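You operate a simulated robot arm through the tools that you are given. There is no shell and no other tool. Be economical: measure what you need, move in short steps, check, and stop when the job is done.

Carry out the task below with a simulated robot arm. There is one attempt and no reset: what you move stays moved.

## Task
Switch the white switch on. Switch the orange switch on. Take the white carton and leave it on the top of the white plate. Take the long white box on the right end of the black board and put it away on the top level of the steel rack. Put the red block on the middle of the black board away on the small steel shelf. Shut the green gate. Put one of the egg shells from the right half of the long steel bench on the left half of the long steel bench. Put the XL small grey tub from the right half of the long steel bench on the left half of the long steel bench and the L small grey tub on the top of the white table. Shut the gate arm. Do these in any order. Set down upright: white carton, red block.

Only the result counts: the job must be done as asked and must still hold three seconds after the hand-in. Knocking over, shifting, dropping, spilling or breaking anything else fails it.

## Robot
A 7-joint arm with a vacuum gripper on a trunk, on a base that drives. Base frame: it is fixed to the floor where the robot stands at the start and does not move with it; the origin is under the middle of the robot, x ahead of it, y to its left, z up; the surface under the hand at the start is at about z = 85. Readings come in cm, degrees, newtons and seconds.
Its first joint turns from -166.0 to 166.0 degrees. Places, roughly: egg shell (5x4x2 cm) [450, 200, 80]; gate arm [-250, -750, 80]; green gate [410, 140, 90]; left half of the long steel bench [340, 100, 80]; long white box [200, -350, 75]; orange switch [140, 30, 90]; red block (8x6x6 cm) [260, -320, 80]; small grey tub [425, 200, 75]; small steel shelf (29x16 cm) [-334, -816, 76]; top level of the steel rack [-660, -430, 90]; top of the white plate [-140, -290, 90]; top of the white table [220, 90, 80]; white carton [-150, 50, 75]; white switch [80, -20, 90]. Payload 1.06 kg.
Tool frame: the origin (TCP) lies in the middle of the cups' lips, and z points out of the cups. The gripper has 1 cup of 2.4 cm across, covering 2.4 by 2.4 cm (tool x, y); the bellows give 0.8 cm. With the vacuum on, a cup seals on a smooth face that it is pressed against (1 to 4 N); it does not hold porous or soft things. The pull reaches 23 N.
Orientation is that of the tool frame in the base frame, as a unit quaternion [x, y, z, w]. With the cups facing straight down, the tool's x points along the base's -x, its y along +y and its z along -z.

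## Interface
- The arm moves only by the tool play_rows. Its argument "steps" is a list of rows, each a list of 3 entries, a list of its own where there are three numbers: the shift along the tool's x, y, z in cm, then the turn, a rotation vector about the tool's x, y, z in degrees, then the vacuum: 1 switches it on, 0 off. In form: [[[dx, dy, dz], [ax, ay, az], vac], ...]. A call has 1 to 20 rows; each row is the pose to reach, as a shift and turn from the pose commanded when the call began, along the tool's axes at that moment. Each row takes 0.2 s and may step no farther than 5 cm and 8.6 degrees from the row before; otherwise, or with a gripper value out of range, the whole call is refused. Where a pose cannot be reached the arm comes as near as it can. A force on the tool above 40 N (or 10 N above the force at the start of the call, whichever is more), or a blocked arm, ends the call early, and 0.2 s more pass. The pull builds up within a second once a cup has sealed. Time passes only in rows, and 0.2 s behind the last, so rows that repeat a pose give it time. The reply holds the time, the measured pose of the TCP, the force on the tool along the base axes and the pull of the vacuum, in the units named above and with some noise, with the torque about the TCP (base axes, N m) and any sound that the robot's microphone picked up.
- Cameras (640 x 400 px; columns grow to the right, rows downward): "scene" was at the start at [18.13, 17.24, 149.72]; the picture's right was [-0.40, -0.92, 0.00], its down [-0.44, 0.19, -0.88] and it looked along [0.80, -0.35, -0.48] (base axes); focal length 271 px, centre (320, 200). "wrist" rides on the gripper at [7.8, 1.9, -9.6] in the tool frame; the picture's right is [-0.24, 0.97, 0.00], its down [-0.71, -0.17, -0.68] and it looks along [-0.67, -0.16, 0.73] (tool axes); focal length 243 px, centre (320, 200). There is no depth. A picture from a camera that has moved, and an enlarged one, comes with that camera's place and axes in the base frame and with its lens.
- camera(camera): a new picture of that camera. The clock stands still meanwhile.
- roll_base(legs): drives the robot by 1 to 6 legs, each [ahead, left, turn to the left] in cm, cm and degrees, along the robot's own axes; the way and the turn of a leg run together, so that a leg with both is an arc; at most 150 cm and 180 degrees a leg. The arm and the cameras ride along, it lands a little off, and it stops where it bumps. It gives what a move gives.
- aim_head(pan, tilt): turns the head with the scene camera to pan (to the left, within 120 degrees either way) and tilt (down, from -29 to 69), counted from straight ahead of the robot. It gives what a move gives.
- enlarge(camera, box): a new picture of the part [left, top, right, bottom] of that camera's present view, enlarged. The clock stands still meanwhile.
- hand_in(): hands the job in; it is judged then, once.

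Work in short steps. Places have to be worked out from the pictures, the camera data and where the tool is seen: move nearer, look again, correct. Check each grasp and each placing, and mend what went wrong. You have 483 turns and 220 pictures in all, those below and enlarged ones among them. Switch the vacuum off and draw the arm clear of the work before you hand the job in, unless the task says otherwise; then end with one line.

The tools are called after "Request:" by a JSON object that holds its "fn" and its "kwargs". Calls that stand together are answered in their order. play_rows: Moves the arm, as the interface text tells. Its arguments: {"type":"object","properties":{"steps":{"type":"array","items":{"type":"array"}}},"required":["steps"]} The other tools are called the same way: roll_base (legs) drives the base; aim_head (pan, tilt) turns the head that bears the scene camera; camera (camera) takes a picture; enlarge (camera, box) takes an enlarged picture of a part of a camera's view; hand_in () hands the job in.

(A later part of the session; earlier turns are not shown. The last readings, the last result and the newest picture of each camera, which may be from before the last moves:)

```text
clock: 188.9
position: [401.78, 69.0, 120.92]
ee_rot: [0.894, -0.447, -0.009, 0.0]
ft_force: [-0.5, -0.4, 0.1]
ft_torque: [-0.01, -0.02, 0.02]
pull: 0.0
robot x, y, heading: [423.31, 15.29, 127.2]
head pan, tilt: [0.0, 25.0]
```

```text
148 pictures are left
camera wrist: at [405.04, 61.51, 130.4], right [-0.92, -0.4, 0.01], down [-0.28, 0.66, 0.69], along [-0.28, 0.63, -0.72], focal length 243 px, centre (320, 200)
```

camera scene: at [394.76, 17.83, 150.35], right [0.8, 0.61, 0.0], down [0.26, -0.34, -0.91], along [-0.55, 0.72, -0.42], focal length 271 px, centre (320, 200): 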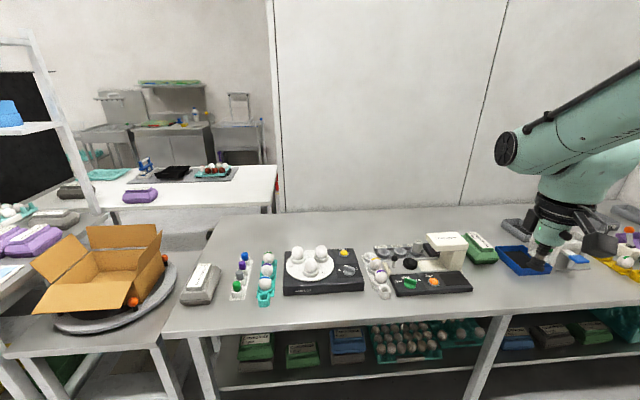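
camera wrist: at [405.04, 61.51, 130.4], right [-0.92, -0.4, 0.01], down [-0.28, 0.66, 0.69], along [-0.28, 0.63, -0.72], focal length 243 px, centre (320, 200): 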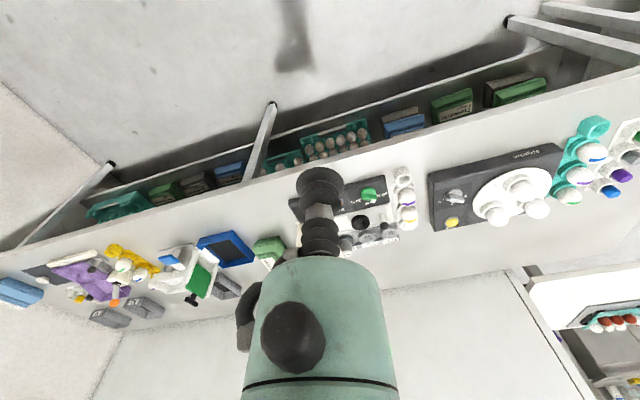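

Something blocked the base on the right (heading now 127°). Look to the right to see it.

Request:
{"fn": "aim_head", "kwargs": {"pan": -105, "tilt": 35}}

Request:
{"fn": "camera", "kwargs": {"camera": "scene"}}

```text
clock: 190.8
position: [401.62, 69.13, 121.0]
ee_rot: [0.894, -0.447, -0.009, 0.002]
ft_force: [0.1, 0.4, -0.7]
ft_torque: [0.01, 0.0, 0.01]
pull: 0.1
robot x, y, heading: [423.31, 15.55, 127.3]
head pan, tilt: [-105.0, 35.0]
```

```text
147 pictures are left
camera scene: at [408.49, 13.85, 148.77], right [0.38, -0.92, 0.0], down [-0.53, -0.22, -0.82], along [0.76, 0.31, -0.57], focal length 271 px, centre (320, 200)
```

scene: 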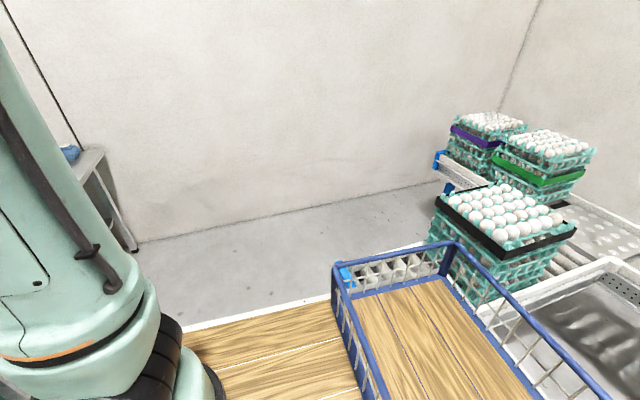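

The blue basket is part of my own robot (it always appears in the same relative place), and it hit something wooden. Look further back/down to understand the footprint.

Request:
{"fn": "aim_head", "kwargs": {"pan": -120, "tilt": 60}}

Request:
{"fn": "camera", "kwargs": {"camera": "scene"}}

Request:
{"fn": "aim_head", "kwargs": {"pan": -75, "tilt": 60}}

Request:
{"fn": "camera", "kwargs": {"camera": "scene"}}

Request:
{"fn": "aim_head", "kwargs": {"pan": 100, "tilt": 60}}

Request:
{"fn": "camera", "kwargs": {"camera": "scene"}}

```text
clock: 191.7
position: [401.64, 69.09, 121.04]
ee_rot: [0.895, -0.447, -0.009, 0.001]
ft_force: [-0.8, 0.5, 0.4]
ft_torque: [0.01, -0.01, 0.03]
pull: 0.1
robot x, y, heading: [423.44, 15.28, 127.5]
head pan, tilt: [-120.0, 60.0]
```

```text
146 pictures are left
camera scene: at [406.96, 11.36, 145.34], right [0.13, -0.99, 0.0], down [-0.86, -0.11, -0.5], along [0.5, 0.06, -0.87], focal length 271 px, centre (320, 200)
```

scene: 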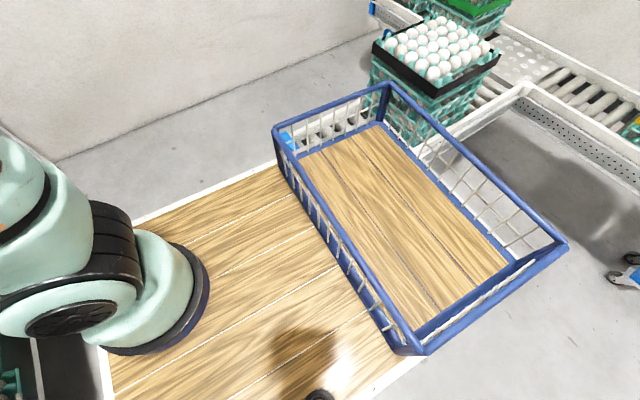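

```text
clock: 192.8
position: [401.69, 69.07, 120.96]
ee_rot: [0.895, -0.446, -0.01, 0.0]
ft_force: [1.2, 0.4, 0.1]
ft_torque: [0.01, 0.0, 0.02]
pull: 0.0
robot x, y, heading: [422.91, 14.86, 127.6]
head pan, tilt: [-75.0, 60.0]
```

```text
145 pictures are left
camera scene: at [404.42, 15.77, 145.34], right [0.79, -0.61, 0.0], down [-0.53, -0.69, -0.5], along [0.31, 0.4, -0.87], focal length 271 px, centre (320, 200)
```

scene: 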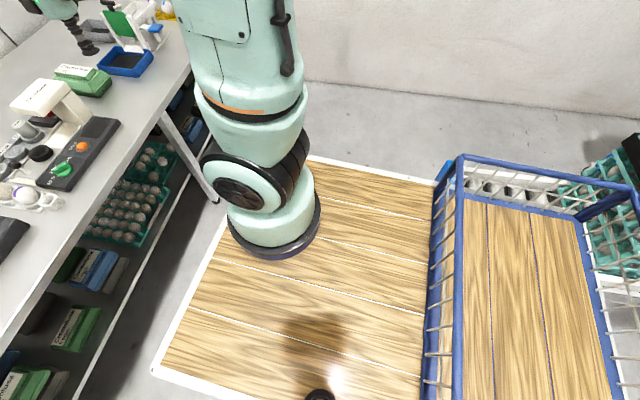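

```text
clock: 195.4
position: [401.68, 69.08, 120.91]
ee_rot: [0.895, -0.447, -0.01, 0.001]
ft_force: [-0.4, 0.3, -1.0]
ft_torque: [0.0, 0.01, 0.02]
pull: 0.0
robot x, y, heading: [423.32, 15.47, 127.7]
head pan, tilt: [100.0, 60.0]
```

```text
144 pictures are left
camera scene: at [395.83, 5.6, 145.34], right [-0.74, 0.68, 0.0], down [0.59, 0.64, -0.5], along [-0.34, -0.37, -0.87], focal length 271 px, centre (320, 200)
```

scene: 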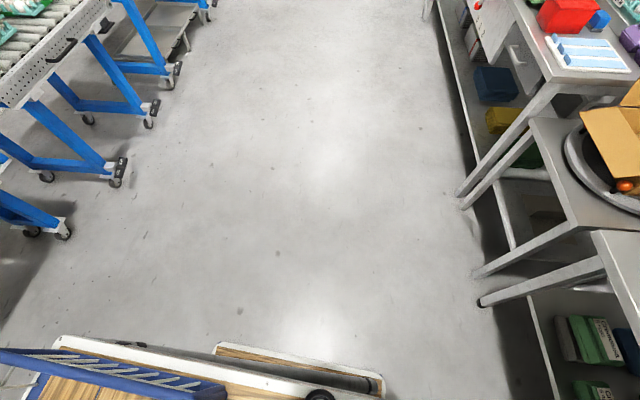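

I now see: the robot is a platform with the arm mounted at its front right and a blue basket at its rear; the basket corner hit the cross conveyor. I need to know how far the arm really reaches: test extending forward over the bench at z≈121.

Request:
{"fn": "play_rows", "kwargs": {"steps": [[[-4.5, 0, 0], [0, 0, 0], 0], [[-9, 0, 0], [0, 0, 0], 0], [[-13.5, 0, 0], [0, 0, 0], 0], [[-18, 0, 0], [0, 0, 0], 0], [[-22.5, 0, 0], [0, 0, 0], 0], [[-27, 0, 0], [0, 0, 0], 0], [[-31.5, 0, 0], [0, 0, 0], 0], [[-36, 0, 0], [0, 0, 0], 0], [[-40, 0, 0], [0, 0, 0], 0], [[-44, 0, 0], [0, 0, 0], 0], [[-48, 0, 0], [0, 0, 0], 0]]}}

Request:
{"fn": "aim_head", "kwargs": {"pan": -40, "tilt": 25}}

Request:
{"fn": "camera", "kwargs": {"camera": "scene"}}

Request:
{"fn": "camera", "kwargs": {"camera": "wrist"}}

```text
clock: 197.8
position: [375.26, 104.21, 121.66]
ee_rot: [0.894, -0.447, -0.008, 0.002]
ft_force: [0.0, -0.4, 1.1]
ft_torque: [0.0, 0.04, 0.03]
pull: 0.0
out of reach, approached as far as the arm can: row 11
robot x, y, heading: [423.47, 15.49, 127.3]
head pan, tilt: [100.0, 60.0]
```

```text
clock: 200.1
position: [375.13, 104.18, 121.63]
ee_rot: [0.895, -0.447, -0.01, 0.001]
ft_force: [0.1, -0.4, -0.3]
ft_torque: [-0.01, 0.01, 0.0]
pull: 0.1
robot x, y, heading: [423.32, 15.4, 127.2]
head pan, tilt: [-40.0, 25.0]
```

```text
143 pictures are left
camera scene: at [400.76, 19.71, 150.34], right [1.0, -0.05, 0.0], down [-0.02, -0.42, -0.91], along [0.04, 0.91, -0.42], focal length 271 px, centre (320, 200)
```

scene: 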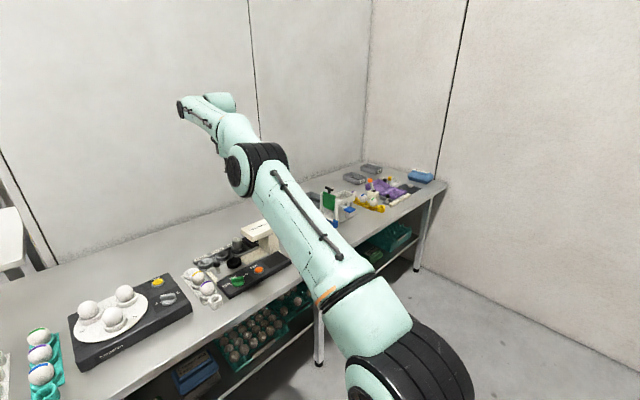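

```text
142 pictures are left
camera wrist: at [378.58, 96.69, 131.09], right [-0.92, -0.4, 0.01], down [-0.28, 0.66, 0.69], along [-0.28, 0.63, -0.72], focal length 243 px, centre (320, 200)
```

wrist: 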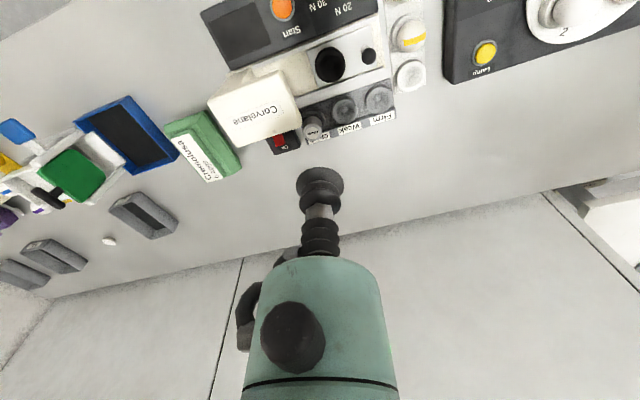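

Max reach ahead is ~101 cm. The tubs/shells are at n≈158–190, a≈400–463; so I must get closer to the bench (rear then clears the conveyor) and then slide right. Retract the arm, re-align, go ahead ~20 cm.

Request:
{"fn": "play_rows", "kwargs": {"steps": [[[4.5, 0, 0], [0, 0, 0], 0], [[9, 0, 0], [0, 0, 0], 0], [[13.5, 0, 0], [0, 0, 0], 0], [[18, 0, 0], [0, 0, 0], 0], [[22.5, 0, 0], [0, 0, 0], 0], [[27, 0, 0], [0, 0, 0], 0], [[31.5, 0, 0], [0, 0, 0], 0], [[36, 0, 0], [0, 0, 0], 0], [[40, 0, 0], [0, 0, 0], 0], [[43, 0, 0], [0, 0, 0], 0]]}}

Request:
{"fn": "roll_base", "kwargs": {"legs": [[0, 8, 0], [0, 0, 6.5], [20, 0, 0]]}}

```text
clock: 202.2
position: [400.91, 69.9, 121.05]
ee_rot: [0.894, -0.447, -0.009, 0.002]
ft_force: [0.5, 0.6, 0.3]
ft_torque: [-0.03, -0.01, 0.0]
pull: 0.2
robot x, y, heading: [422.85, 15.75, 127.4]
head pan, tilt: [-40.0, 25.0]
```

```text
clock: 205.1
position: [374.57, 76.75, 121.15]
ee_rot: [0.918, -0.396, -0.01, 0.002]
ft_force: [0.5, -0.5, -0.5]
ft_torque: [-0.01, -0.01, 0.02]
pull: 0.0
robot x, y, heading: [403.11, 25.41, 134.0]
head pan, tilt: [-40.0, 25.0]
```

No bump. Now slide right 100 cm.

Request:
{"fn": "roll_base", "kwargs": {"legs": [[0, -100, 0]]}}

Request:
{"fn": "aim_head", "kwargs": {"pan": 0, "tilt": 35}}

Request:
{"fn": "camera", "kwargs": {"camera": "scene"}}

Request:
{"fn": "camera", "kwargs": {"camera": "wrist"}}

```text
clock: 210.3
position: [447.88, 146.14, 121.08]
ee_rot: [0.917, -0.4, -0.01, 0.001]
ft_force: [0.1, 0.8, -0.8]
ft_torque: [0.0, 0.02, -0.01]
pull: 0.1
robot x, y, heading: [475.95, 94.09, 133.2]
head pan, tilt: [-40.0, 25.0]
```

```text
clock: 211.3
position: [447.9, 146.13, 121.11]
ee_rot: [0.917, -0.4, -0.009, 0.002]
ft_force: [-0.1, -0.4, -0.5]
ft_torque: [-0.01, -0.01, 0.02]
pull: 0.2
robot x, y, heading: [475.86, 94.71, 133.5]
head pan, tilt: [0.0, 35.0]
```

```text
141 pictures are left
camera scene: at [447.4, 93.51, 148.77], right [0.73, 0.69, 0.0], down [0.39, -0.42, -0.82], along [-0.56, 0.6, -0.57], focal length 271 px, centre (320, 200)
```

scene: 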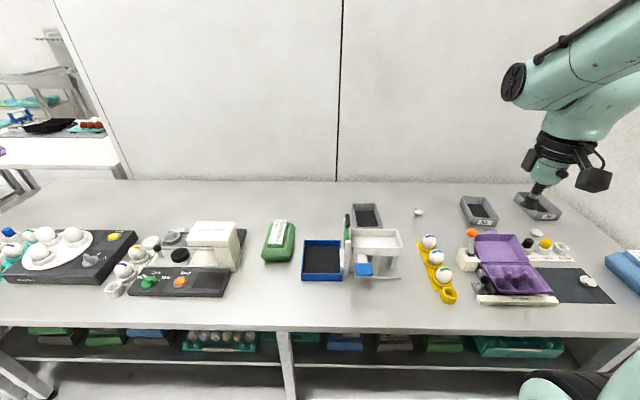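

```text
140 pictures are left
camera wrist: at [452.07, 138.98, 130.46], right [-0.87, -0.49, 0.01], down [-0.34, 0.63, 0.69], along [-0.35, 0.6, -0.72], focal length 243 px, centre (320, 200)
```

wrist: 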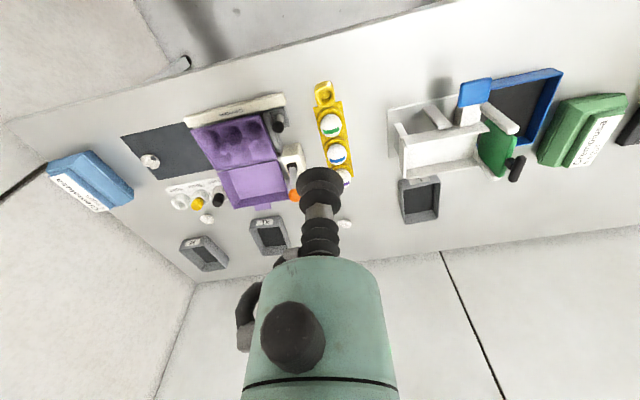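

Excellent view. Enlarge the items: tubs, shells and green gate.

Request:
{"fn": "enlarge", "kwargs": {"camera": "scene", "box": [440, 180, 640, 305]}}

Request:
{"fn": "enlarge", "kwargs": {"camera": "scene", "box": [250, 190, 450, 315]}}

Request:
{"fn": "enlarge", "kwargs": {"camera": "wrist", "box": [340, 60, 580, 230]}}

Request:
{"fn": "enlarge", "kwargs": {"camera": "wrist", "box": [110, 120, 390, 290]}}

```text
3.20 times, centred on (540, 242) of scene
camera zoom: at [447.4, 93.51, 148.77], right [0.73, 0.69, 0.0], down [0.39, -0.42, -0.82], along [-0.56, 0.6, -0.57], focal length 867 px, centre (-384, 64)
```

zoom: 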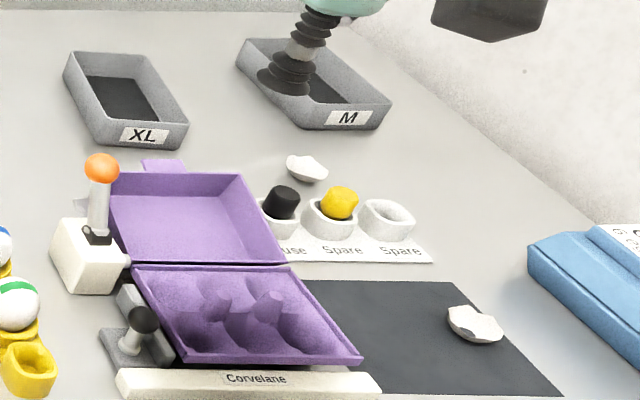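

```text
3.20 times, centred on (350, 252) of scene
camera zoom: at [447.4, 93.51, 148.77], right [0.73, 0.69, 0.0], down [0.39, -0.42, -0.82], along [-0.56, 0.6, -0.57], focal length 867 px, centre (224, 32)
```

zoom: 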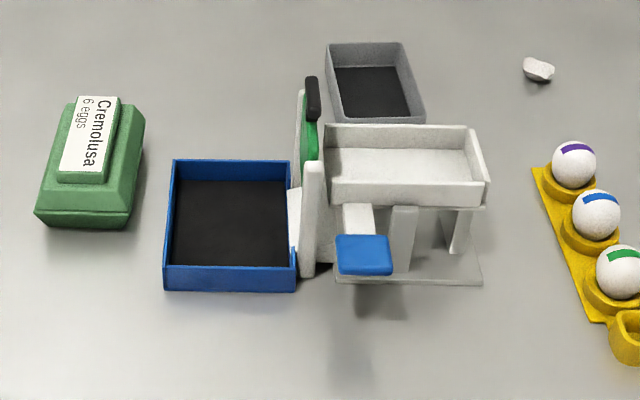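

```text
2.35 times, centred on (460, 145) of wrist
camera zoom: at [452.07, 138.98, 130.46], right [-0.87, -0.49, 0.01], down [-0.34, 0.63, 0.69], along [-0.35, 0.6, -0.72], focal length 571 px, centre (-9, 329)
```

zoom: 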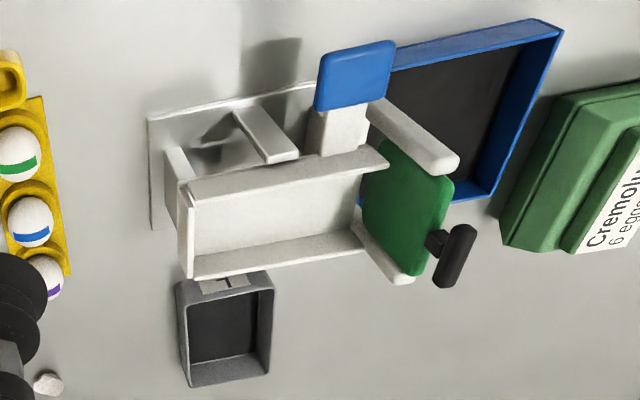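

```text
2.29 times, centred on (250, 205) of wrist
camera zoom: at [452.07, 138.98, 130.46], right [-0.87, -0.49, 0.01], down [-0.34, 0.63, 0.69], along [-0.35, 0.6, -0.72], focal length 555 px, centre (480, 189)
```

zoom: 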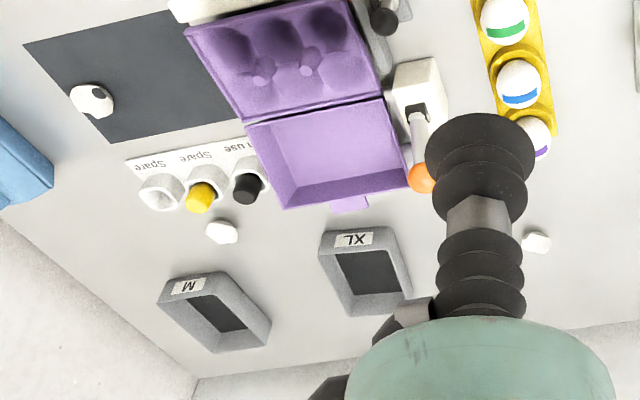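

Tubs: XL and M at the back right, another (likely L) behind the chute device. The green gate is a sliding plate with a black T-handle at about (411.4,143.9,98.5), apparently raised. Move the tool above the handle and look closely.

Request:
{"fn": "play_rows", "kwargs": {"steps": [[[-2.5, 3.5, 0], [0, 0, 0], 0], [[-5, 7, 0], [0, 0, 0], 0], [[-7.5, 10.5, 0], [0, 0, 0], 0], [[-10, 14, 1], [0, 0, 0], 0], [[-12.5, 17.5, 2], [0, 0, 0], 0], [[-15, 21, 3], [0, 0, 0], 0], [[-17.5, 24.5, 5], [0, 0, 0], 0], [[-19, 28.3, 7], [0, 0, 0], 0], [[-19, 28.3, 9], [0, 0, 0], 0]]}}

Request:
{"fn": "camera", "kwargs": {"camera": "wrist"}}

Request:
{"fn": "aim_head", "kwargs": {"pan": 5, "tilt": 40}}

Request:
{"fn": "enlarge", "kwargs": {"camera": "scene", "box": [270, 120, 470, 245]}}

```text
clock: 213.3
position: [414.01, 140.9, 112.7]
ee_rot: [0.917, -0.399, -0.01, 0.001]
ft_force: [0.7, 0.5, 0.7]
ft_torque: [0.04, 0.01, -0.01]
pull: 0.1
robot x, y, heading: [475.9, 94.45, 133.2]
head pan, tilt: [0.0, 35.0]
```

```text
135 pictures are left
camera wrist: at [418.26, 133.74, 122.04], right [-0.87, -0.49, 0.01], down [-0.34, 0.63, 0.69], along [-0.35, 0.6, -0.72], focal length 243 px, centre (320, 200)
```

wrist: 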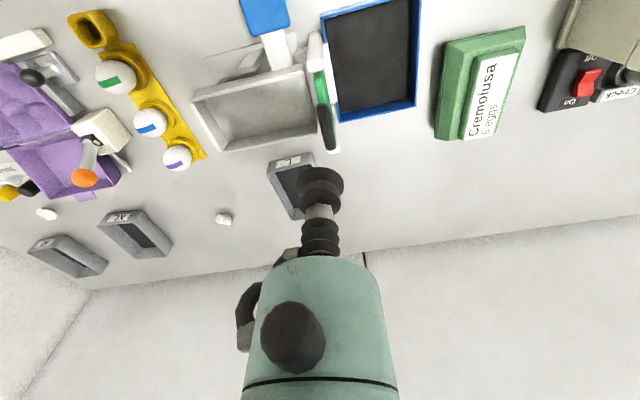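

```text
clock: 214.0
position: [414.07, 140.95, 112.63]
ee_rot: [0.916, -0.4, -0.009, 0.002]
ft_force: [0.3, 0.1, -0.1]
ft_torque: [0.05, -0.04, 0.0]
pull: 0.0
robot x, y, heading: [475.58, 94.69, 133.2]
head pan, tilt: [5.0, 40.0]
```

```text
3.20 times, centred on (370, 182) of scene
camera zoom: at [447.09, 92.75, 148.01], right [0.66, 0.75, 0.0], down [0.48, -0.43, -0.77], along [-0.57, 0.51, -0.64], focal length 867 px, centre (160, 256)
```

zoom: 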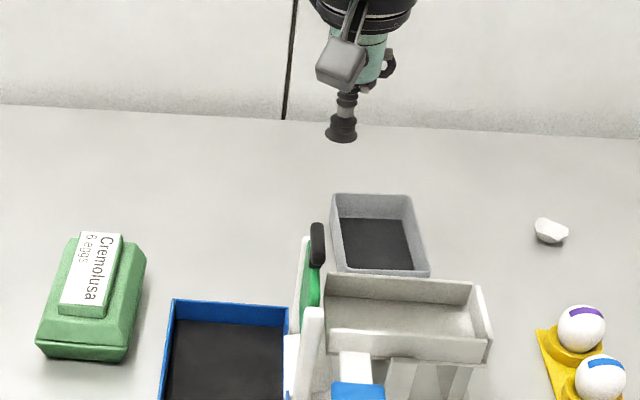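

The black bar is a horizontal T-handle at (411.2,144,98.5), centred between two posts (tops z≈95): a vertical slide gate, raised. I move over it and descend to contact.

Request:
{"fn": "play_rows", "kwargs": {"steps": [[[-4.1, 0, 0], [0, 0, 0], 0], [[-4.1, 0, 4.5], [0, 0, 0], 0], [[-4.1, 0, 9], [0, 0, 0], 0], [[-4.1, 0, 12], [0, 0, 0], 0], [[-4.1, 0, 12], [0, 0, 0], 0]]}}

Request:
{"fn": "camera", "kwargs": {"camera": "wrist"}}

Request:
{"fn": "enlarge", "kwargs": {"camera": "scene", "box": [270, 120, 470, 245]}}

```text
clock: 215.2
position: [411.11, 143.95, 100.73]
ee_rot: [0.917, -0.399, -0.008, 0.002]
ft_force: [0.5, -0.6, -0.4]
ft_torque: [0.0, 0.02, 0.01]
pull: 0.1
robot x, y, heading: [476.16, 94.41, 133.4]
head pan, tilt: [5.0, 40.0]
```

```text
133 pictures are left
camera wrist: at [415.3, 136.76, 110.08], right [-0.87, -0.49, 0.01], down [-0.34, 0.63, 0.69], along [-0.35, 0.6, -0.72], focal length 243 px, centre (320, 200)
```

wrist: 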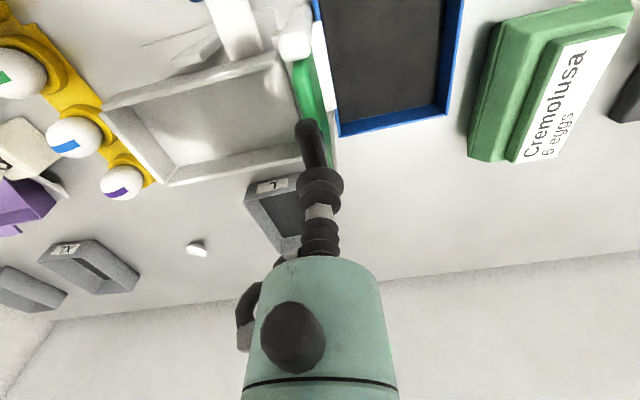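

```text
3.20 times, centred on (370, 182) of scene
camera zoom: at [447.09, 92.75, 148.01], right [0.66, 0.75, 0.0], down [0.48, -0.43, -0.77], along [-0.57, 0.51, -0.64], focal length 867 px, centre (160, 256)
```

zoom: 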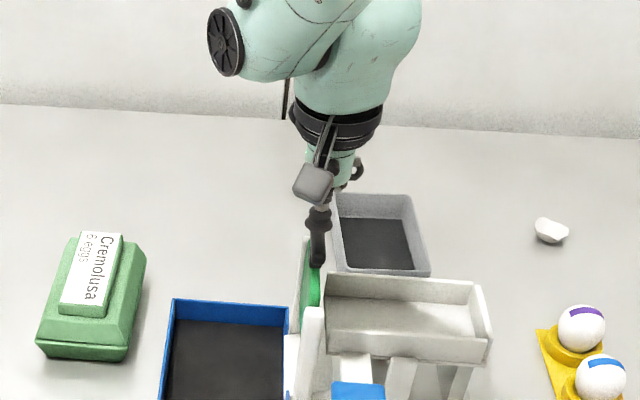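

Aligned (tub label "L" is also visible). Push the handle down gradually.

Request:
{"fn": "play_rows", "kwargs": {"steps": [[[0.6, 0, 1], [0, 0, 0], 0], [[0.6, 0, 2], [0, 0, 0], 0], [[0.6, 0, 3], [0, 0, 0], 0], [[0.6, 0, 4], [0, 0, 0], 0], [[0.6, 0, 5], [0, 0, 0], 0], [[0.6, 0, 6], [0, 0, 0], 0], [[0.6, 0, 7], [0, 0, 0], 0]]}}

Request:
{"fn": "enlarge", "kwargs": {"camera": "scene", "box": [270, 120, 470, 245]}}

```text
clock: 216.7
position: [411.02, 143.38, 94.98]
ee_rot: [0.917, -0.399, -0.016, 0.002]
ft_force: [2.4, -9.5, 27.9]
ft_torque: [0.27, 0.05, -0.11]
pull: 0.1
robot x, y, heading: [475.68, 94.18, 133.3]
head pan, tilt: [5.0, 40.0]
stopped in row 7: the force on the tool passed its limit at 52 N (the readings are from after the stop); the commanded pose is now the measured one
```

```text
3.20 times, centred on (370, 182) of scene
camera zoom: at [447.19, 92.63, 148.03], right [0.66, 0.75, 0.0], down [0.48, -0.43, -0.77], along [-0.57, 0.51, -0.64], focal length 867 px, centre (160, 256)
```

zoom: 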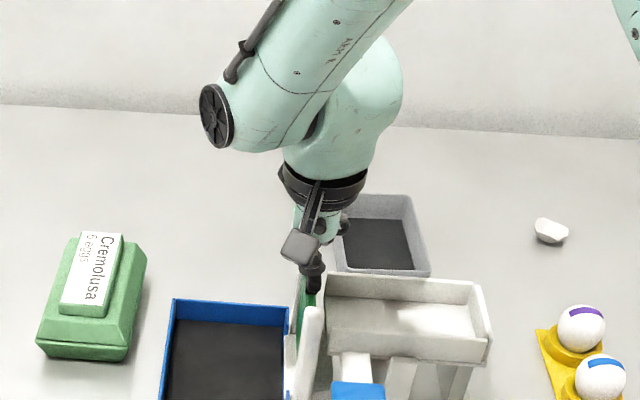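

It moved ~4.5 cm and hit a hard stop. Lift and inspect.

Request:
{"fn": "play_rows", "kwargs": {"steps": [[[0, 0, -1], [0, 0, 0], 0], [[0, 0, -4], [0, 0, 0], 0], [[2, 0, -8], [0, 0, 0], 0], [[6, 0, -12], [0, 0, 0], 0], [[10, -4, -14], [0, 0, 0], 0]]}}

Request:
{"fn": "enlarge", "kwargs": {"camera": "wrist", "box": [170, 0, 410, 150]}}

Request:
{"fn": "enlarge", "kwargs": {"camera": "scene", "box": [290, 170, 450, 270]}}

```text
refused: row 4 steps farther than a row can; nothing moved
```

```text
2.67 times, centred on (290, 75) of wrist
camera zoom: at [415.33, 136.19, 104.32], right [-0.87, -0.49, 0.02], down [-0.34, 0.63, 0.7], along [-0.36, 0.6, -0.71], focal length 647 px, centre (400, 533)
```

zoom: 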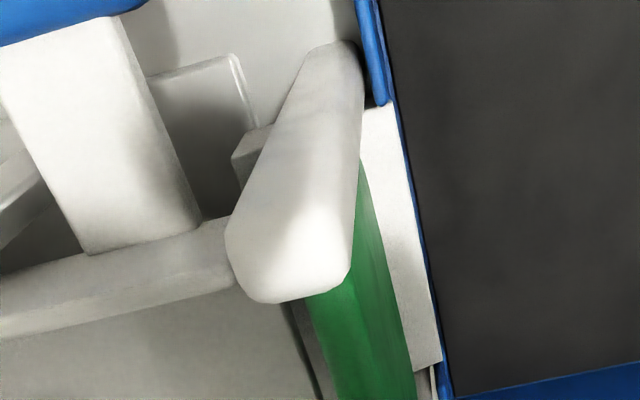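

```text
4.00 times, centred on (370, 220) of scene
camera zoom: at [447.19, 92.63, 148.03], right [0.66, 0.75, 0.0], down [0.48, -0.43, -0.77], along [-0.57, 0.51, -0.64], focal length 1084 px, centre (120, 120)
```

zoom: 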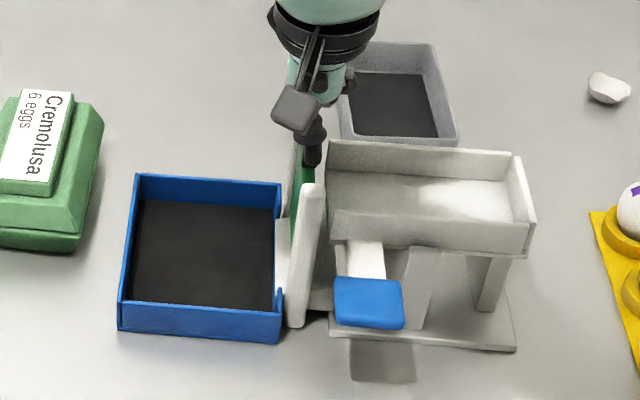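

Request:
{"fn": "play_rows", "kwargs": {"steps": [[[0, 0, -1], [0, 0, 0], 0], [[0, 0, -4], [0, 0, 0], 0], [[1, 0, -8], [0, 0, 0], 0], [[3, 0, -12], [0, 0, 0], 0], [[6, -2, -14], [0, 0, 0], 0], [[9, -4, -15], [0, 0, 0], 0]]}}

Request:
{"fn": "enlarge", "kwargs": {"camera": "wrist", "box": [200, 20, 440, 170]}}

Request:
{"fn": "enlarge", "kwargs": {"camera": "scene", "box": [290, 170, 450, 270]}}

```text
clock: 218.1
position: [420.6, 139.35, 109.39]
ee_rot: [0.917, -0.398, -0.012, 0.002]
ft_force: [-0.2, 1.0, -0.1]
ft_torque: [-0.05, -0.02, 0.01]
pull: 0.0
robot x, y, heading: [475.98, 94.28, 133.3]
head pan, tilt: [5.0, 40.0]
```

```text
2.67 times, centred on (320, 95) of wrist
camera zoom: at [424.77, 132.24, 118.81], right [-0.87, -0.49, 0.02], down [-0.34, 0.63, 0.7], along [-0.35, 0.6, -0.72], focal length 647 px, centre (320, 480)
```

zoom: 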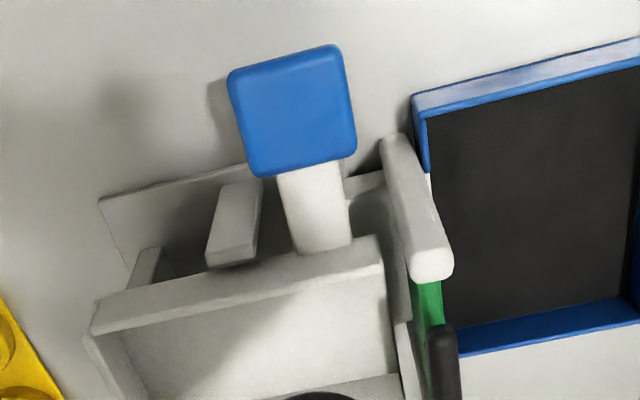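

```text
4.00 times, centred on (370, 220) of scene
camera zoom: at [447.04, 92.76, 148.0], right [0.66, 0.75, 0.0], down [0.48, -0.43, -0.77], along [-0.57, 0.51, -0.64], focal length 1084 px, centre (120, 120)
```

zoom: 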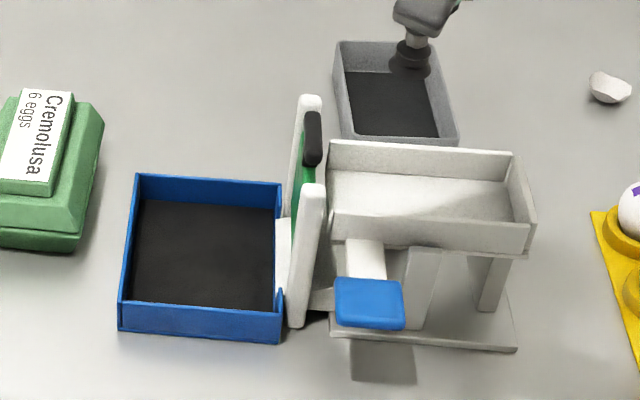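

Gate handle is now down at post-top level — shut. Next the XL tub (floor centre ≈ (435.7,196,86)). Raise and swing the tool back right, then nudge the base right and closer.

Request:
{"fn": "play_rows", "kwargs": {"steps": [[[0, -4, -2], [0, 0, 0], 0], [[0, -8, -4], [0, 0, 0], 0], [[0, -12.5, -6], [0, 0, 0], 0], [[0, -17, -8], [0, 0, 0], 0], [[0, -21.5, -8], [0, 0, 0], 0], [[0, -26, -8], [0, 0, 0], 0]]}}

Request:
{"fn": "roll_base", "kwargs": {"legs": [[5, -20, 0.4]]}}

Request:
{"fn": "aim_head", "kwargs": {"pan": -5, "tilt": 35}}

Request:
{"fn": "camera", "kwargs": {"camera": "scene"}}

Request:
{"fn": "camera", "kwargs": {"camera": "wrist"}}

```text
clock: 219.5
position: [439.81, 157.31, 117.06]
ee_rot: [0.917, -0.398, -0.012, 0.001]
ft_force: [0.7, -0.1, 0.4]
ft_torque: [0.03, -0.02, 0.0]
pull: 0.0
robot x, y, heading: [475.71, 94.66, 133.5]
head pan, tilt: [5.0, 40.0]
```

```text
clock: 221.1
position: [450.56, 174.57, 117.22]
ee_rot: [0.918, -0.396, -0.012, 0.002]
ft_force: [0.9, 0.5, 0.2]
ft_torque: [0.01, -0.02, 0.03]
pull: 0.1
robot x, y, heading: [486.84, 112.01, 133.9]
head pan, tilt: [5.0, 40.0]
```

```text
clock: 221.8
position: [450.58, 174.57, 117.08]
ee_rot: [0.918, -0.396, -0.012, 0.003]
ft_force: [0.2, 0.4, -0.4]
ft_torque: [0.0, -0.02, 0.01]
pull: 0.0
robot x, y, heading: [486.68, 111.56, 133.6]
head pan, tilt: [-5.0, 35.0]
```

```text
126 pictures are left
camera scene: at [459.09, 111.28, 148.77], right [0.78, 0.62, 0.0], down [0.36, -0.45, -0.82], along [-0.51, 0.64, -0.57], focal length 271 px, centre (320, 200)
```

scene: 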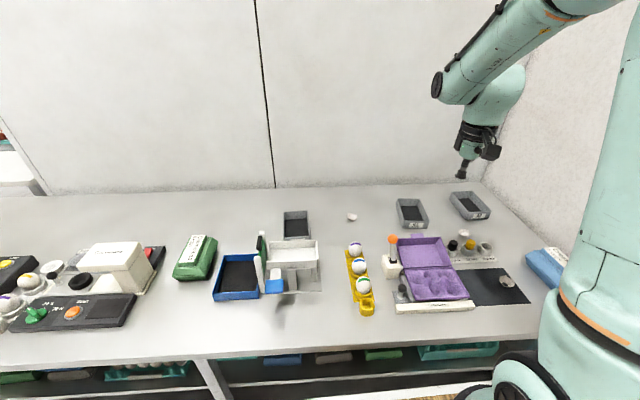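

```text
125 pictures are left
camera wrist: at [454.86, 167.38, 126.52], right [-0.87, -0.49, 0.02], down [-0.34, 0.63, 0.7], along [-0.36, 0.6, -0.72], focal length 243 px, centre (320, 200)
```

wrist: 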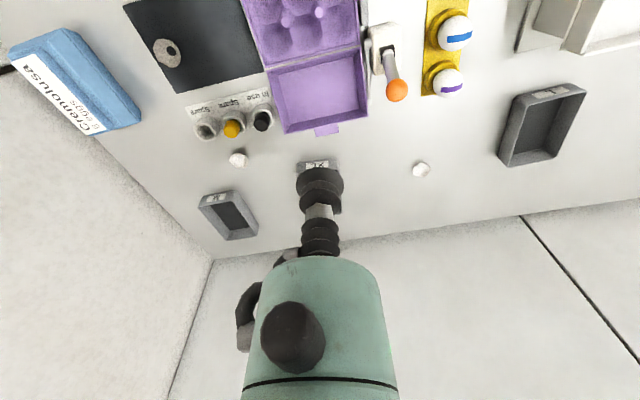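

XL tub confirmed at (435.5,196.4). Move over and descend to z≈95.

Request:
{"fn": "play_rows", "kwargs": {"steps": [[[-4.5, -0.7, 0], [0, 0, 0], 0], [[-9, -1.4, 0], [0, 0, 0], 0], [[-13.5, -2.1, 2], [0, 0, 0], 0], [[-18, -2.8, 4], [0, 0, 0], 0], [[-22, -3.5, 6], [0, 0, 0], 0], [[-26, -3.9, 8], [0, 0, 0], 0], [[-26, -3.9, 12], [0, 0, 0], 0], [[-26, -3.9, 16], [0, 0, 0], 0], [[-26, -3.9, 20], [0, 0, 0], 0], [[-26, -3.9, 22], [0, 0, 0], 0]]}}

Request:
{"fn": "camera", "kwargs": {"camera": "wrist"}}

Request:
{"fn": "enlarge", "kwargs": {"camera": "scene", "box": [360, 160, 520, 260]}}

```text
clock: 224.1
position: [435.14, 196.26, 95.49]
ee_rot: [0.918, -0.397, -0.014, 0.002]
ft_force: [0.2, 0.0, -0.3]
ft_torque: [0.01, -0.01, 0.02]
pull: 0.0
robot x, y, heading: [487.18, 111.83, 133.4]
head pan, tilt: [-5.0, 35.0]
```

```text
124 pictures are left
camera wrist: at [439.35, 189.09, 104.95], right [-0.87, -0.49, 0.02], down [-0.34, 0.63, 0.7], along [-0.36, 0.6, -0.72], focal length 243 px, centre (320, 200)
```

wrist: 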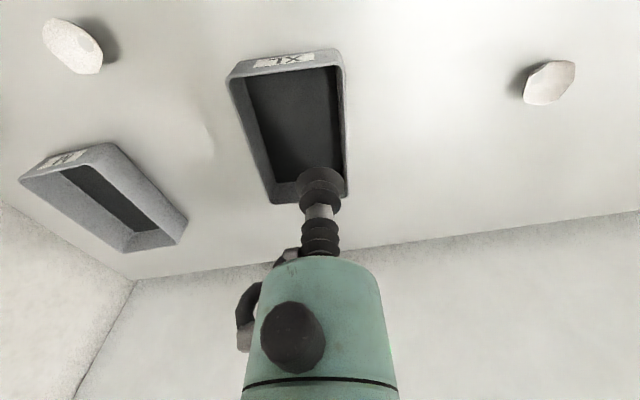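

```text
4.00 times, centred on (440, 210) of scene
camera zoom: at [459.1, 111.27, 148.77], right [0.78, 0.62, 0.0], down [0.36, -0.45, -0.82], along [-0.51, 0.64, -0.57], focal length 1084 px, centre (-160, 160)
```

zoom: 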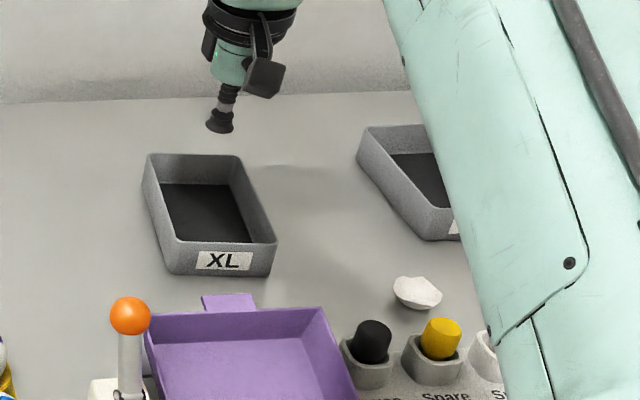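

Shift 1.5 cm forward and 1.3 cm right to the floor's centre, and descend with vacuum until contact.

Request:
{"fn": "play_rows", "kwargs": {"steps": [[[-1.5, -1.3, 0], [0, 0, 0], 0], [[-1.5, -1.3, 4], [0, 0, 0], 1], [[-1.5, -1.3, 7.5], [0, 0, 0], 1], [[-1.5, -1.3, 8.5], [0, 0, 0], 1], [[-1.5, -1.3, 9], [0, 0, 0], 1], [[-1.5, -1.3, 9.3], [0, 0, 0], 1], [[-1.5, -1.3, 9.3], [0, 0, 0], 1]]}}

```text
clock: 225.7
position: [434.7, 198.38, 86.28]
ee_rot: [0.918, -0.396, -0.012, 0.002]
ft_force: [0.7, 0.5, 0.7]
ft_torque: [-0.01, 0.04, 0.01]
pull: 0.1
robot x, y, heading: [487.04, 111.57, 134.0]
head pan, tilt: [-5.0, 35.0]
```

Request:
{"fn": "play_rows", "kwargs": {"steps": [[[0, 0, 0.3], [0, 0, 0], 1], [[0, 0, 0.6], [0, 0, 0], 1], [[0, 0, 0.8], [0, 0, 0], 1], [[0, 0, 0.8], [0, 0, 0], 1], [[0, 0, 0.8], [0, 0, 0], 1]]}}

```text
clock: 226.8
position: [434.62, 198.36, 85.55]
ee_rot: [0.918, -0.396, -0.012, 0.003]
ft_force: [-0.6, -0.5, -0.3]
ft_torque: [0.0, -0.05, 0.01]
pull: 0.0
robot x, y, heading: [487.05, 111.9, 133.7]
head pan, tilt: [-5.0, 35.0]
```

Request:
{"fn": "play_rows", "kwargs": {"steps": [[[0, 0, 0.3], [0, 0, 0], 1], [[0, 0, 0.6], [0, 0, 0], 1], [[0, 0, 0.9], [0, 0, 0], 1], [[0, 0, 0.9], [0, 0, 0], 1], [[0, 0, 0.9], [0, 0, 0], 1]]}}

Request:
{"fn": "camera", "kwargs": {"camera": "wrist"}}

```text
clock: 228.1
position: [434.72, 198.43, 84.63]
ee_rot: [0.918, -0.396, -0.013, 0.003]
ft_force: [0.4, 0.3, 0.0]
ft_torque: [0.0, -0.04, -0.02]
pull: 0.0
robot x, y, heading: [486.82, 111.98, 134.0]
head pan, tilt: [-5.0, 35.0]
```

```text
122 pictures are left
camera wrist: at [438.97, 191.22, 94.07], right [-0.87, -0.49, 0.02], down [-0.34, 0.63, 0.7], along [-0.36, 0.6, -0.72], focal length 243 px, centre (320, 200)
```

wrist: 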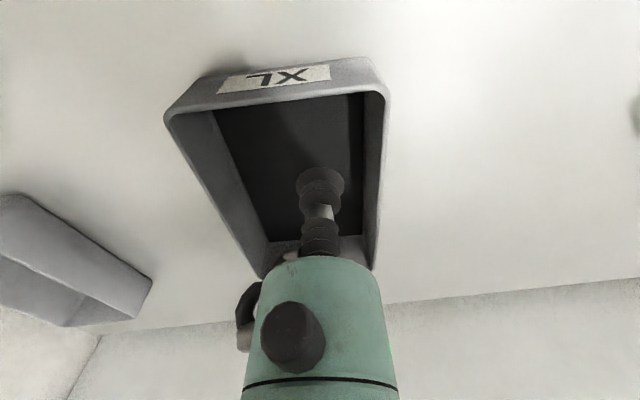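

No contact yet; continue down in small steps.

Request:
{"fn": "play_rows", "kwargs": {"steps": [[[-0.3, 0, 0.5], [0, 0, 0], 1], [[-0.3, 0, 0.9], [0, 0, 0], 1], [[-0.3, 0, 1.3], [0, 0, 0], 1], [[-0.3, 0, 1.7], [0, 0, 0], 1], [[-0.3, 0, 2.0], [0, 0, 0], 1], [[-0.3, 0, 2.0], [0, 0, 0], 1]]}}

```text
clock: 229.4
position: [434.48, 198.64, 82.72]
ee_rot: [0.918, -0.396, -0.011, 0.003]
ft_force: [-0.3, -0.5, -0.1]
ft_torque: [-0.02, 0.04, 0.01]
pull: 0.1
robot x, y, heading: [487.02, 111.63, 133.5]
head pan, tilt: [-5.0, 35.0]
```

Request:
{"fn": "play_rows", "kwargs": {"steps": [[[0, 0, 0.4], [0, 0, 0], 1], [[0, 0, 0.8], [0, 0, 0], 1], [[0, 0, 1.2], [0, 0, 0], 1], [[0, 0, 1.5], [0, 0, 0], 1], [[0, 0, 1.8], [0, 0, 0], 1], [[0, 0, 1.8], [0, 0, 0], 1]]}}

```text
clock: 230.8
position: [434.43, 198.62, 80.8]
ee_rot: [0.918, -0.396, -0.013, 0.002]
ft_force: [-0.8, 0.6, -0.6]
ft_torque: [-0.05, -0.05, -0.01]
pull: 22.6
robot x, y, heading: [486.82, 111.96, 133.4]
head pan, tilt: [-5.0, 35.0]
```

Sealed (pull 22.6 N) at z≈80.8 — so the bench top is at ~80. Lift the tub and draw it back, checking the hold.

Request:
{"fn": "play_rows", "kwargs": {"steps": [[[0, 0, -1], [0, 0, 0], 1], [[0, 0, -3], [0, 0, 0], 1], [[0, 0, -7], [0, 0, 0], 1], [[0, 0, -11], [0, 0, 0], 1], [[0, 0, -15.5], [0, 0, 0], 1], [[0, 0, -20], [0, 0, 0], 1], [[0, 0, -24.5], [0, 0, 0], 1], [[4, 0, -27], [0, 0, 0], 1], [[8, 0, -29], [0, 0, 0], 1], [[12, 0, -31], [0, 0, 0], 1], [[16, 0, -33], [0, 0, 0], 1], [[20, 0, -35], [0, 0, 0], 1], [[24, 0, -36], [0, 0, 0], 1]]}}

Request:
{"fn": "camera", "kwargs": {"camera": "wrist"}}

```text
clock: 233.7
position: [451.74, 180.84, 116.26]
ee_rot: [0.918, -0.395, -0.013, 0.002]
ft_force: [0.0, 0.1, -1.9]
ft_torque: [-0.04, -0.05, -0.01]
pull: 22.8
robot x, y, heading: [487.15, 111.8, 133.7]
head pan, tilt: [-5.0, 35.0]
```

```text
121 pictures are left
camera wrist: at [456.03, 173.65, 125.71], right [-0.87, -0.5, 0.02], down [-0.34, 0.63, 0.7], along [-0.36, 0.6, -0.72], focal length 243 px, centre (320, 200)
```

wrist: 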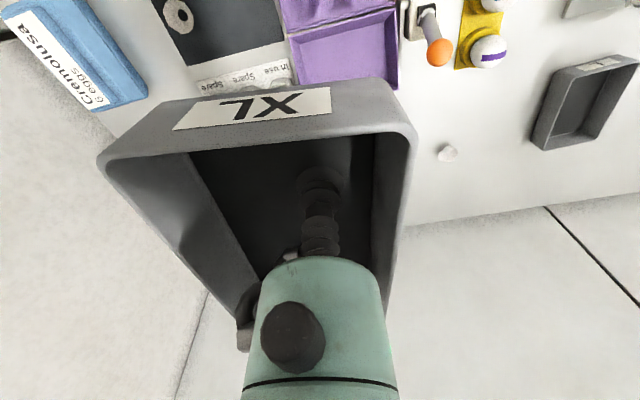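

Held well. Drive left along the bench to the left half.

Request:
{"fn": "roll_base", "kwargs": {"legs": [[0, 117, 0]]}}

Request:
{"fn": "aim_head", "kwargs": {"pan": -5, "tilt": 35}}

Request:
{"fn": "camera", "kwargs": {"camera": "scene"}}

```text
clock: 239.6
position: [366.88, 99.44, 116.42]
ee_rot: [0.92, -0.391, -0.012, 0.002]
ft_force: [-0.4, -0.1, -0.7]
ft_torque: [0.0, 0.01, 0.0]
pull: 22.7
robot x, y, heading: [402.85, 30.94, 134.2]
head pan, tilt: [-5.0, 35.0]
```

```text
clock: 240.2
position: [366.89, 99.36, 116.35]
ee_rot: [0.92, -0.391, -0.012, 0.002]
ft_force: [-0.4, -1.0, -1.8]
ft_torque: [-0.02, 0.0, 0.04]
pull: 22.7
robot x, y, heading: [402.83, 30.87, 134.3]
head pan, tilt: [-5.0, 35.0]
```

```text
120 pictures are left
camera scene: at [374.92, 29.91, 148.77], right [0.77, 0.63, 0.0], down [0.36, -0.44, -0.82], along [-0.52, 0.63, -0.57], focal length 271 px, centre (320, 200)
```

scene: 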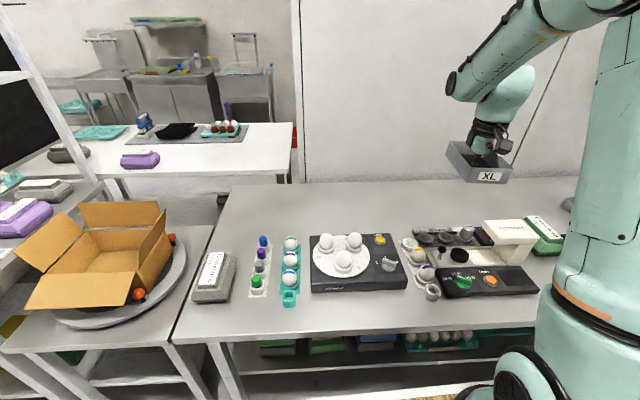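

The back of the left half is free; target ≈ (339.6,114) (n=153,a=325). Nudge the base 4 cm closer, then extend over the spot.

Request:
{"fn": "roll_base", "kwargs": {"legs": [[4, 0, 0]]}}

```text
clock: 241.1
position: [364.15, 102.21, 116.18]
ee_rot: [0.92, -0.392, -0.013, 0.002]
ft_force: [-1.1, -0.3, -1.0]
ft_torque: [-0.05, -0.01, -0.04]
pull: 22.6
robot x, y, heading: [399.95, 33.37, 134.1]
head pan, tilt: [-5.0, 35.0]
```

Request:
{"fn": "play_rows", "kwargs": {"steps": [[[-4, 1.6, 0], [0, 0, 0], 1], [[-8, 3.2, 0], [0, 0, 0], 1], [[-12, 4.8, 0], [0, 0, 0], 1], [[-16, 6.4, 0], [0, 0, 0], 1], [[-20, 8, 2], [0, 0, 0], 1], [[-23, 9, 5], [0, 0, 0], 1], [[-25.5, 9.5, 8], [0, 0, 0], 1], [[-25.5, 9.5, 12.5], [0, 0, 0], 1], [[-25.5, 9.5, 17], [0, 0, 0], 1], [[-25.5, 9.5, 21.5], [0, 0, 0], 1], [[-25.5, 9.5, 26], [0, 0, 0], 1], [[-25.5, 9.5, 30], [0, 0, 0], 1], [[-25.5, 9.5, 30], [0, 0, 0], 1]]}}

Request:
{"fn": "camera", "kwargs": {"camera": "scene"}}

```text
clock: 243.9
position: [338.81, 114.29, 87.0]
ee_rot: [0.92, -0.391, -0.013, 0.003]
ft_force: [-0.7, -0.2, -1.0]
ft_torque: [-0.01, 0.0, -0.03]
pull: 23.0
robot x, y, heading: [400.01, 33.66, 134.1]
head pan, tilt: [-5.0, 35.0]
```

```text
119 pictures are left
camera scene: at [372.13, 32.78, 148.77], right [0.77, 0.63, 0.0], down [0.36, -0.44, -0.82], along [-0.52, 0.63, -0.57], focal length 271 px, centre (320, 200)
```

scene: 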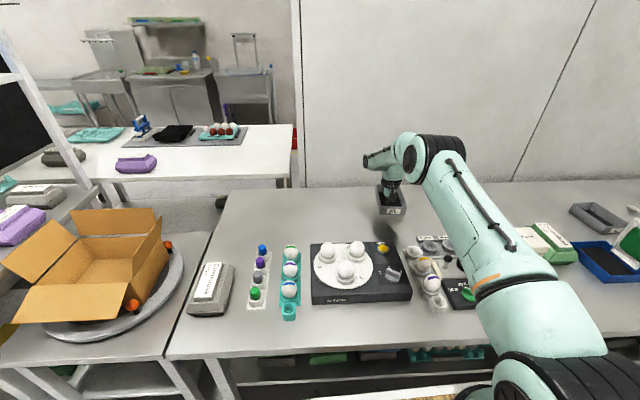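

Reached. Lower gently to contact, then release.

Request:
{"fn": "play_rows", "kwargs": {"steps": [[[0, 0, 2], [0, 0, 0], 1], [[0, 0, 4], [0, 0, 0], 1], [[0, 0, 5], [0, 0, 0], 1], [[0, 0, 5.6], [0, 0, 0], 1], [[0, 0, 6.0], [0, 0, 0], 1], [[0, 0, 6.0], [0, 0, 0], 1]]}}

```text
clock: 245.3
position: [338.75, 114.26, 81.13]
ee_rot: [0.92, -0.391, -0.013, 0.001]
ft_force: [1.1, -0.5, -1.5]
ft_torque: [-0.03, -0.02, 0.04]
pull: 22.8
robot x, y, heading: [399.61, 33.91, 134.1]
head pan, tilt: [-5.0, 35.0]
```

Request:
{"fn": "play_rows", "kwargs": {"steps": [[[0, 0, 0.3], [0, 0, 0], 1], [[0, 0, 0.6], [0, 0, 0], 1], [[0, 0, 0.8], [0, 0, 0], 1], [[0, 0, 0.8], [0, 0, 0], 1]]}}

```text
clock: 246.3
position: [338.69, 114.3, 80.34]
ee_rot: [0.92, -0.391, -0.014, 0.002]
ft_force: [-1.3, 5.6, 15.7]
ft_torque: [-0.02, -0.16, 0.03]
pull: 22.8
robot x, y, heading: [400.01, 33.54, 134.2]
head pan, tilt: [-5.0, 35.0]
```

Contact. Release and lift out straight, then look.

Request:
{"fn": "play_rows", "kwargs": {"steps": [[[0, 0, -0.4], [0, 0, 0], 1], [[0, 0, -0.4], [0, 0, 0], 0], [[0, 0, -0.4], [0, 0, 0], 0], [[0, 0, -0.4], [0, 0, 0], 0], [[0, 0, -0.4], [0, 0, 0], 0], [[0, 0, -0.4], [0, 0, 0], 0], [[0, 0, -1.5], [0, 0, 0], 0], [[0, 0, -5], [0, 0, 0], 0], [[0, 0, -9], [0, 0, 0], 0], [[0, 0, -13], [0, 0, 0], 0], [[0, 0, -17.5], [0, 0, 0], 0], [[0, 0, -22], [0, 0, 0], 0], [[3, 0, -26], [0, 0, 0], 0], [[7, 0, -28], [0, 0, 0], 0], [[11, 0, -30], [0, 0, 0], 0], [[15, 0, -32], [0, 0, 0], 0], [[19, 0, -34], [0, 0, 0], 0]]}}

Request:
{"fn": "camera", "kwargs": {"camera": "scene"}}

```text
clock: 249.9
position: [352.63, 100.37, 113.92]
ee_rot: [0.92, -0.392, -0.012, 0.003]
ft_force: [-0.2, 1.2, -0.9]
ft_torque: [-0.07, -0.04, -0.01]
pull: 0.1
robot x, y, heading: [400.13, 33.43, 133.9]
head pan, tilt: [-5.0, 35.0]
```

```text
118 pictures are left
camera scene: at [372.08, 32.83, 148.76], right [0.77, 0.63, 0.0], down [0.36, -0.44, -0.82], along [-0.52, 0.63, -0.57], focal length 271 px, centre (320, 200)
```

scene: 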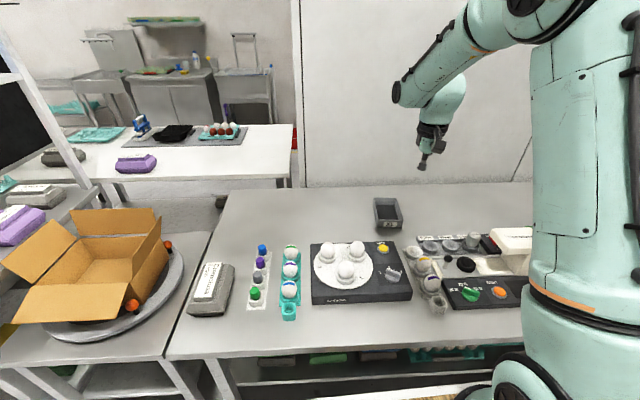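

XL tub stands on the left half. Return right for an egg shell.

Request:
{"fn": "roll_base", "kwargs": {"legs": [[-3, 0, 0], [0, -112, 0]]}}

Request:
{"fn": "aim_head", "kwargs": {"pan": -10, "tilt": 35}}

Request:
{"fn": "enlarge", "kwargs": {"camera": "scene", "box": [280, 170, 440, 270]}}

Request:
{"fn": "enlarge", "kwargs": {"camera": "wrist", "box": [140, 0, 460, 200]}}

```text
clock: 256.0
position: [435.5, 176.54, 113.89]
ee_rot: [0.92, -0.393, -0.012, 0.002]
ft_force: [-0.6, 0.9, 0.0]
ft_torque: [0.0, -0.01, -0.01]
pull: 0.0
robot x, y, heading: [482.88, 109.76, 134.1]
head pan, tilt: [-5.0, 35.0]
```

```text
clock: 256.7
position: [435.55, 176.66, 113.83]
ee_rot: [0.919, -0.393, -0.013, 0.003]
ft_force: [0.2, 1.7, 0.4]
ft_torque: [0.03, -0.02, 0.0]
pull: 0.0
robot x, y, heading: [482.73, 109.96, 134.1]
head pan, tilt: [-10.0, 35.0]
```

```text
4.00 times, centred on (360, 220) of scene
camera zoom: at [455.47, 109.45, 148.77], right [0.83, 0.56, 0.0], down [0.32, -0.48, -0.82], along [-0.46, 0.68, -0.57], focal length 1084 px, centre (160, 120)
```

zoom: 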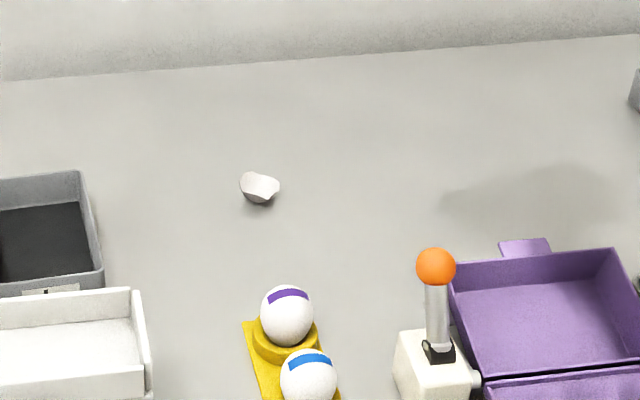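

```text
2.00 times, centred on (300, 100) of wrist
camera zoom: at [439.86, 169.49, 123.3], right [-0.86, -0.5, 0.02], down [-0.35, 0.63, 0.7], along [-0.36, 0.6, -0.72], focal length 485 px, centre (360, 400)
```

zoom: 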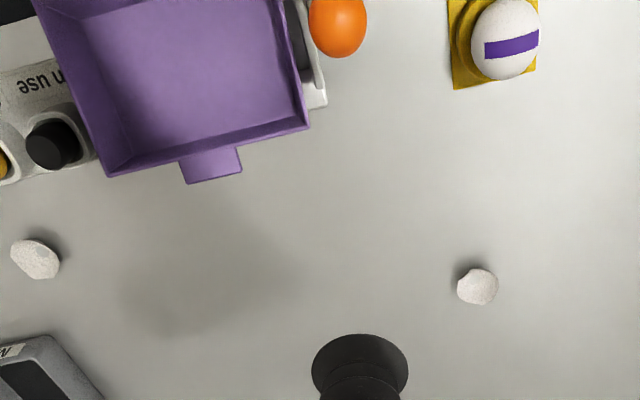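

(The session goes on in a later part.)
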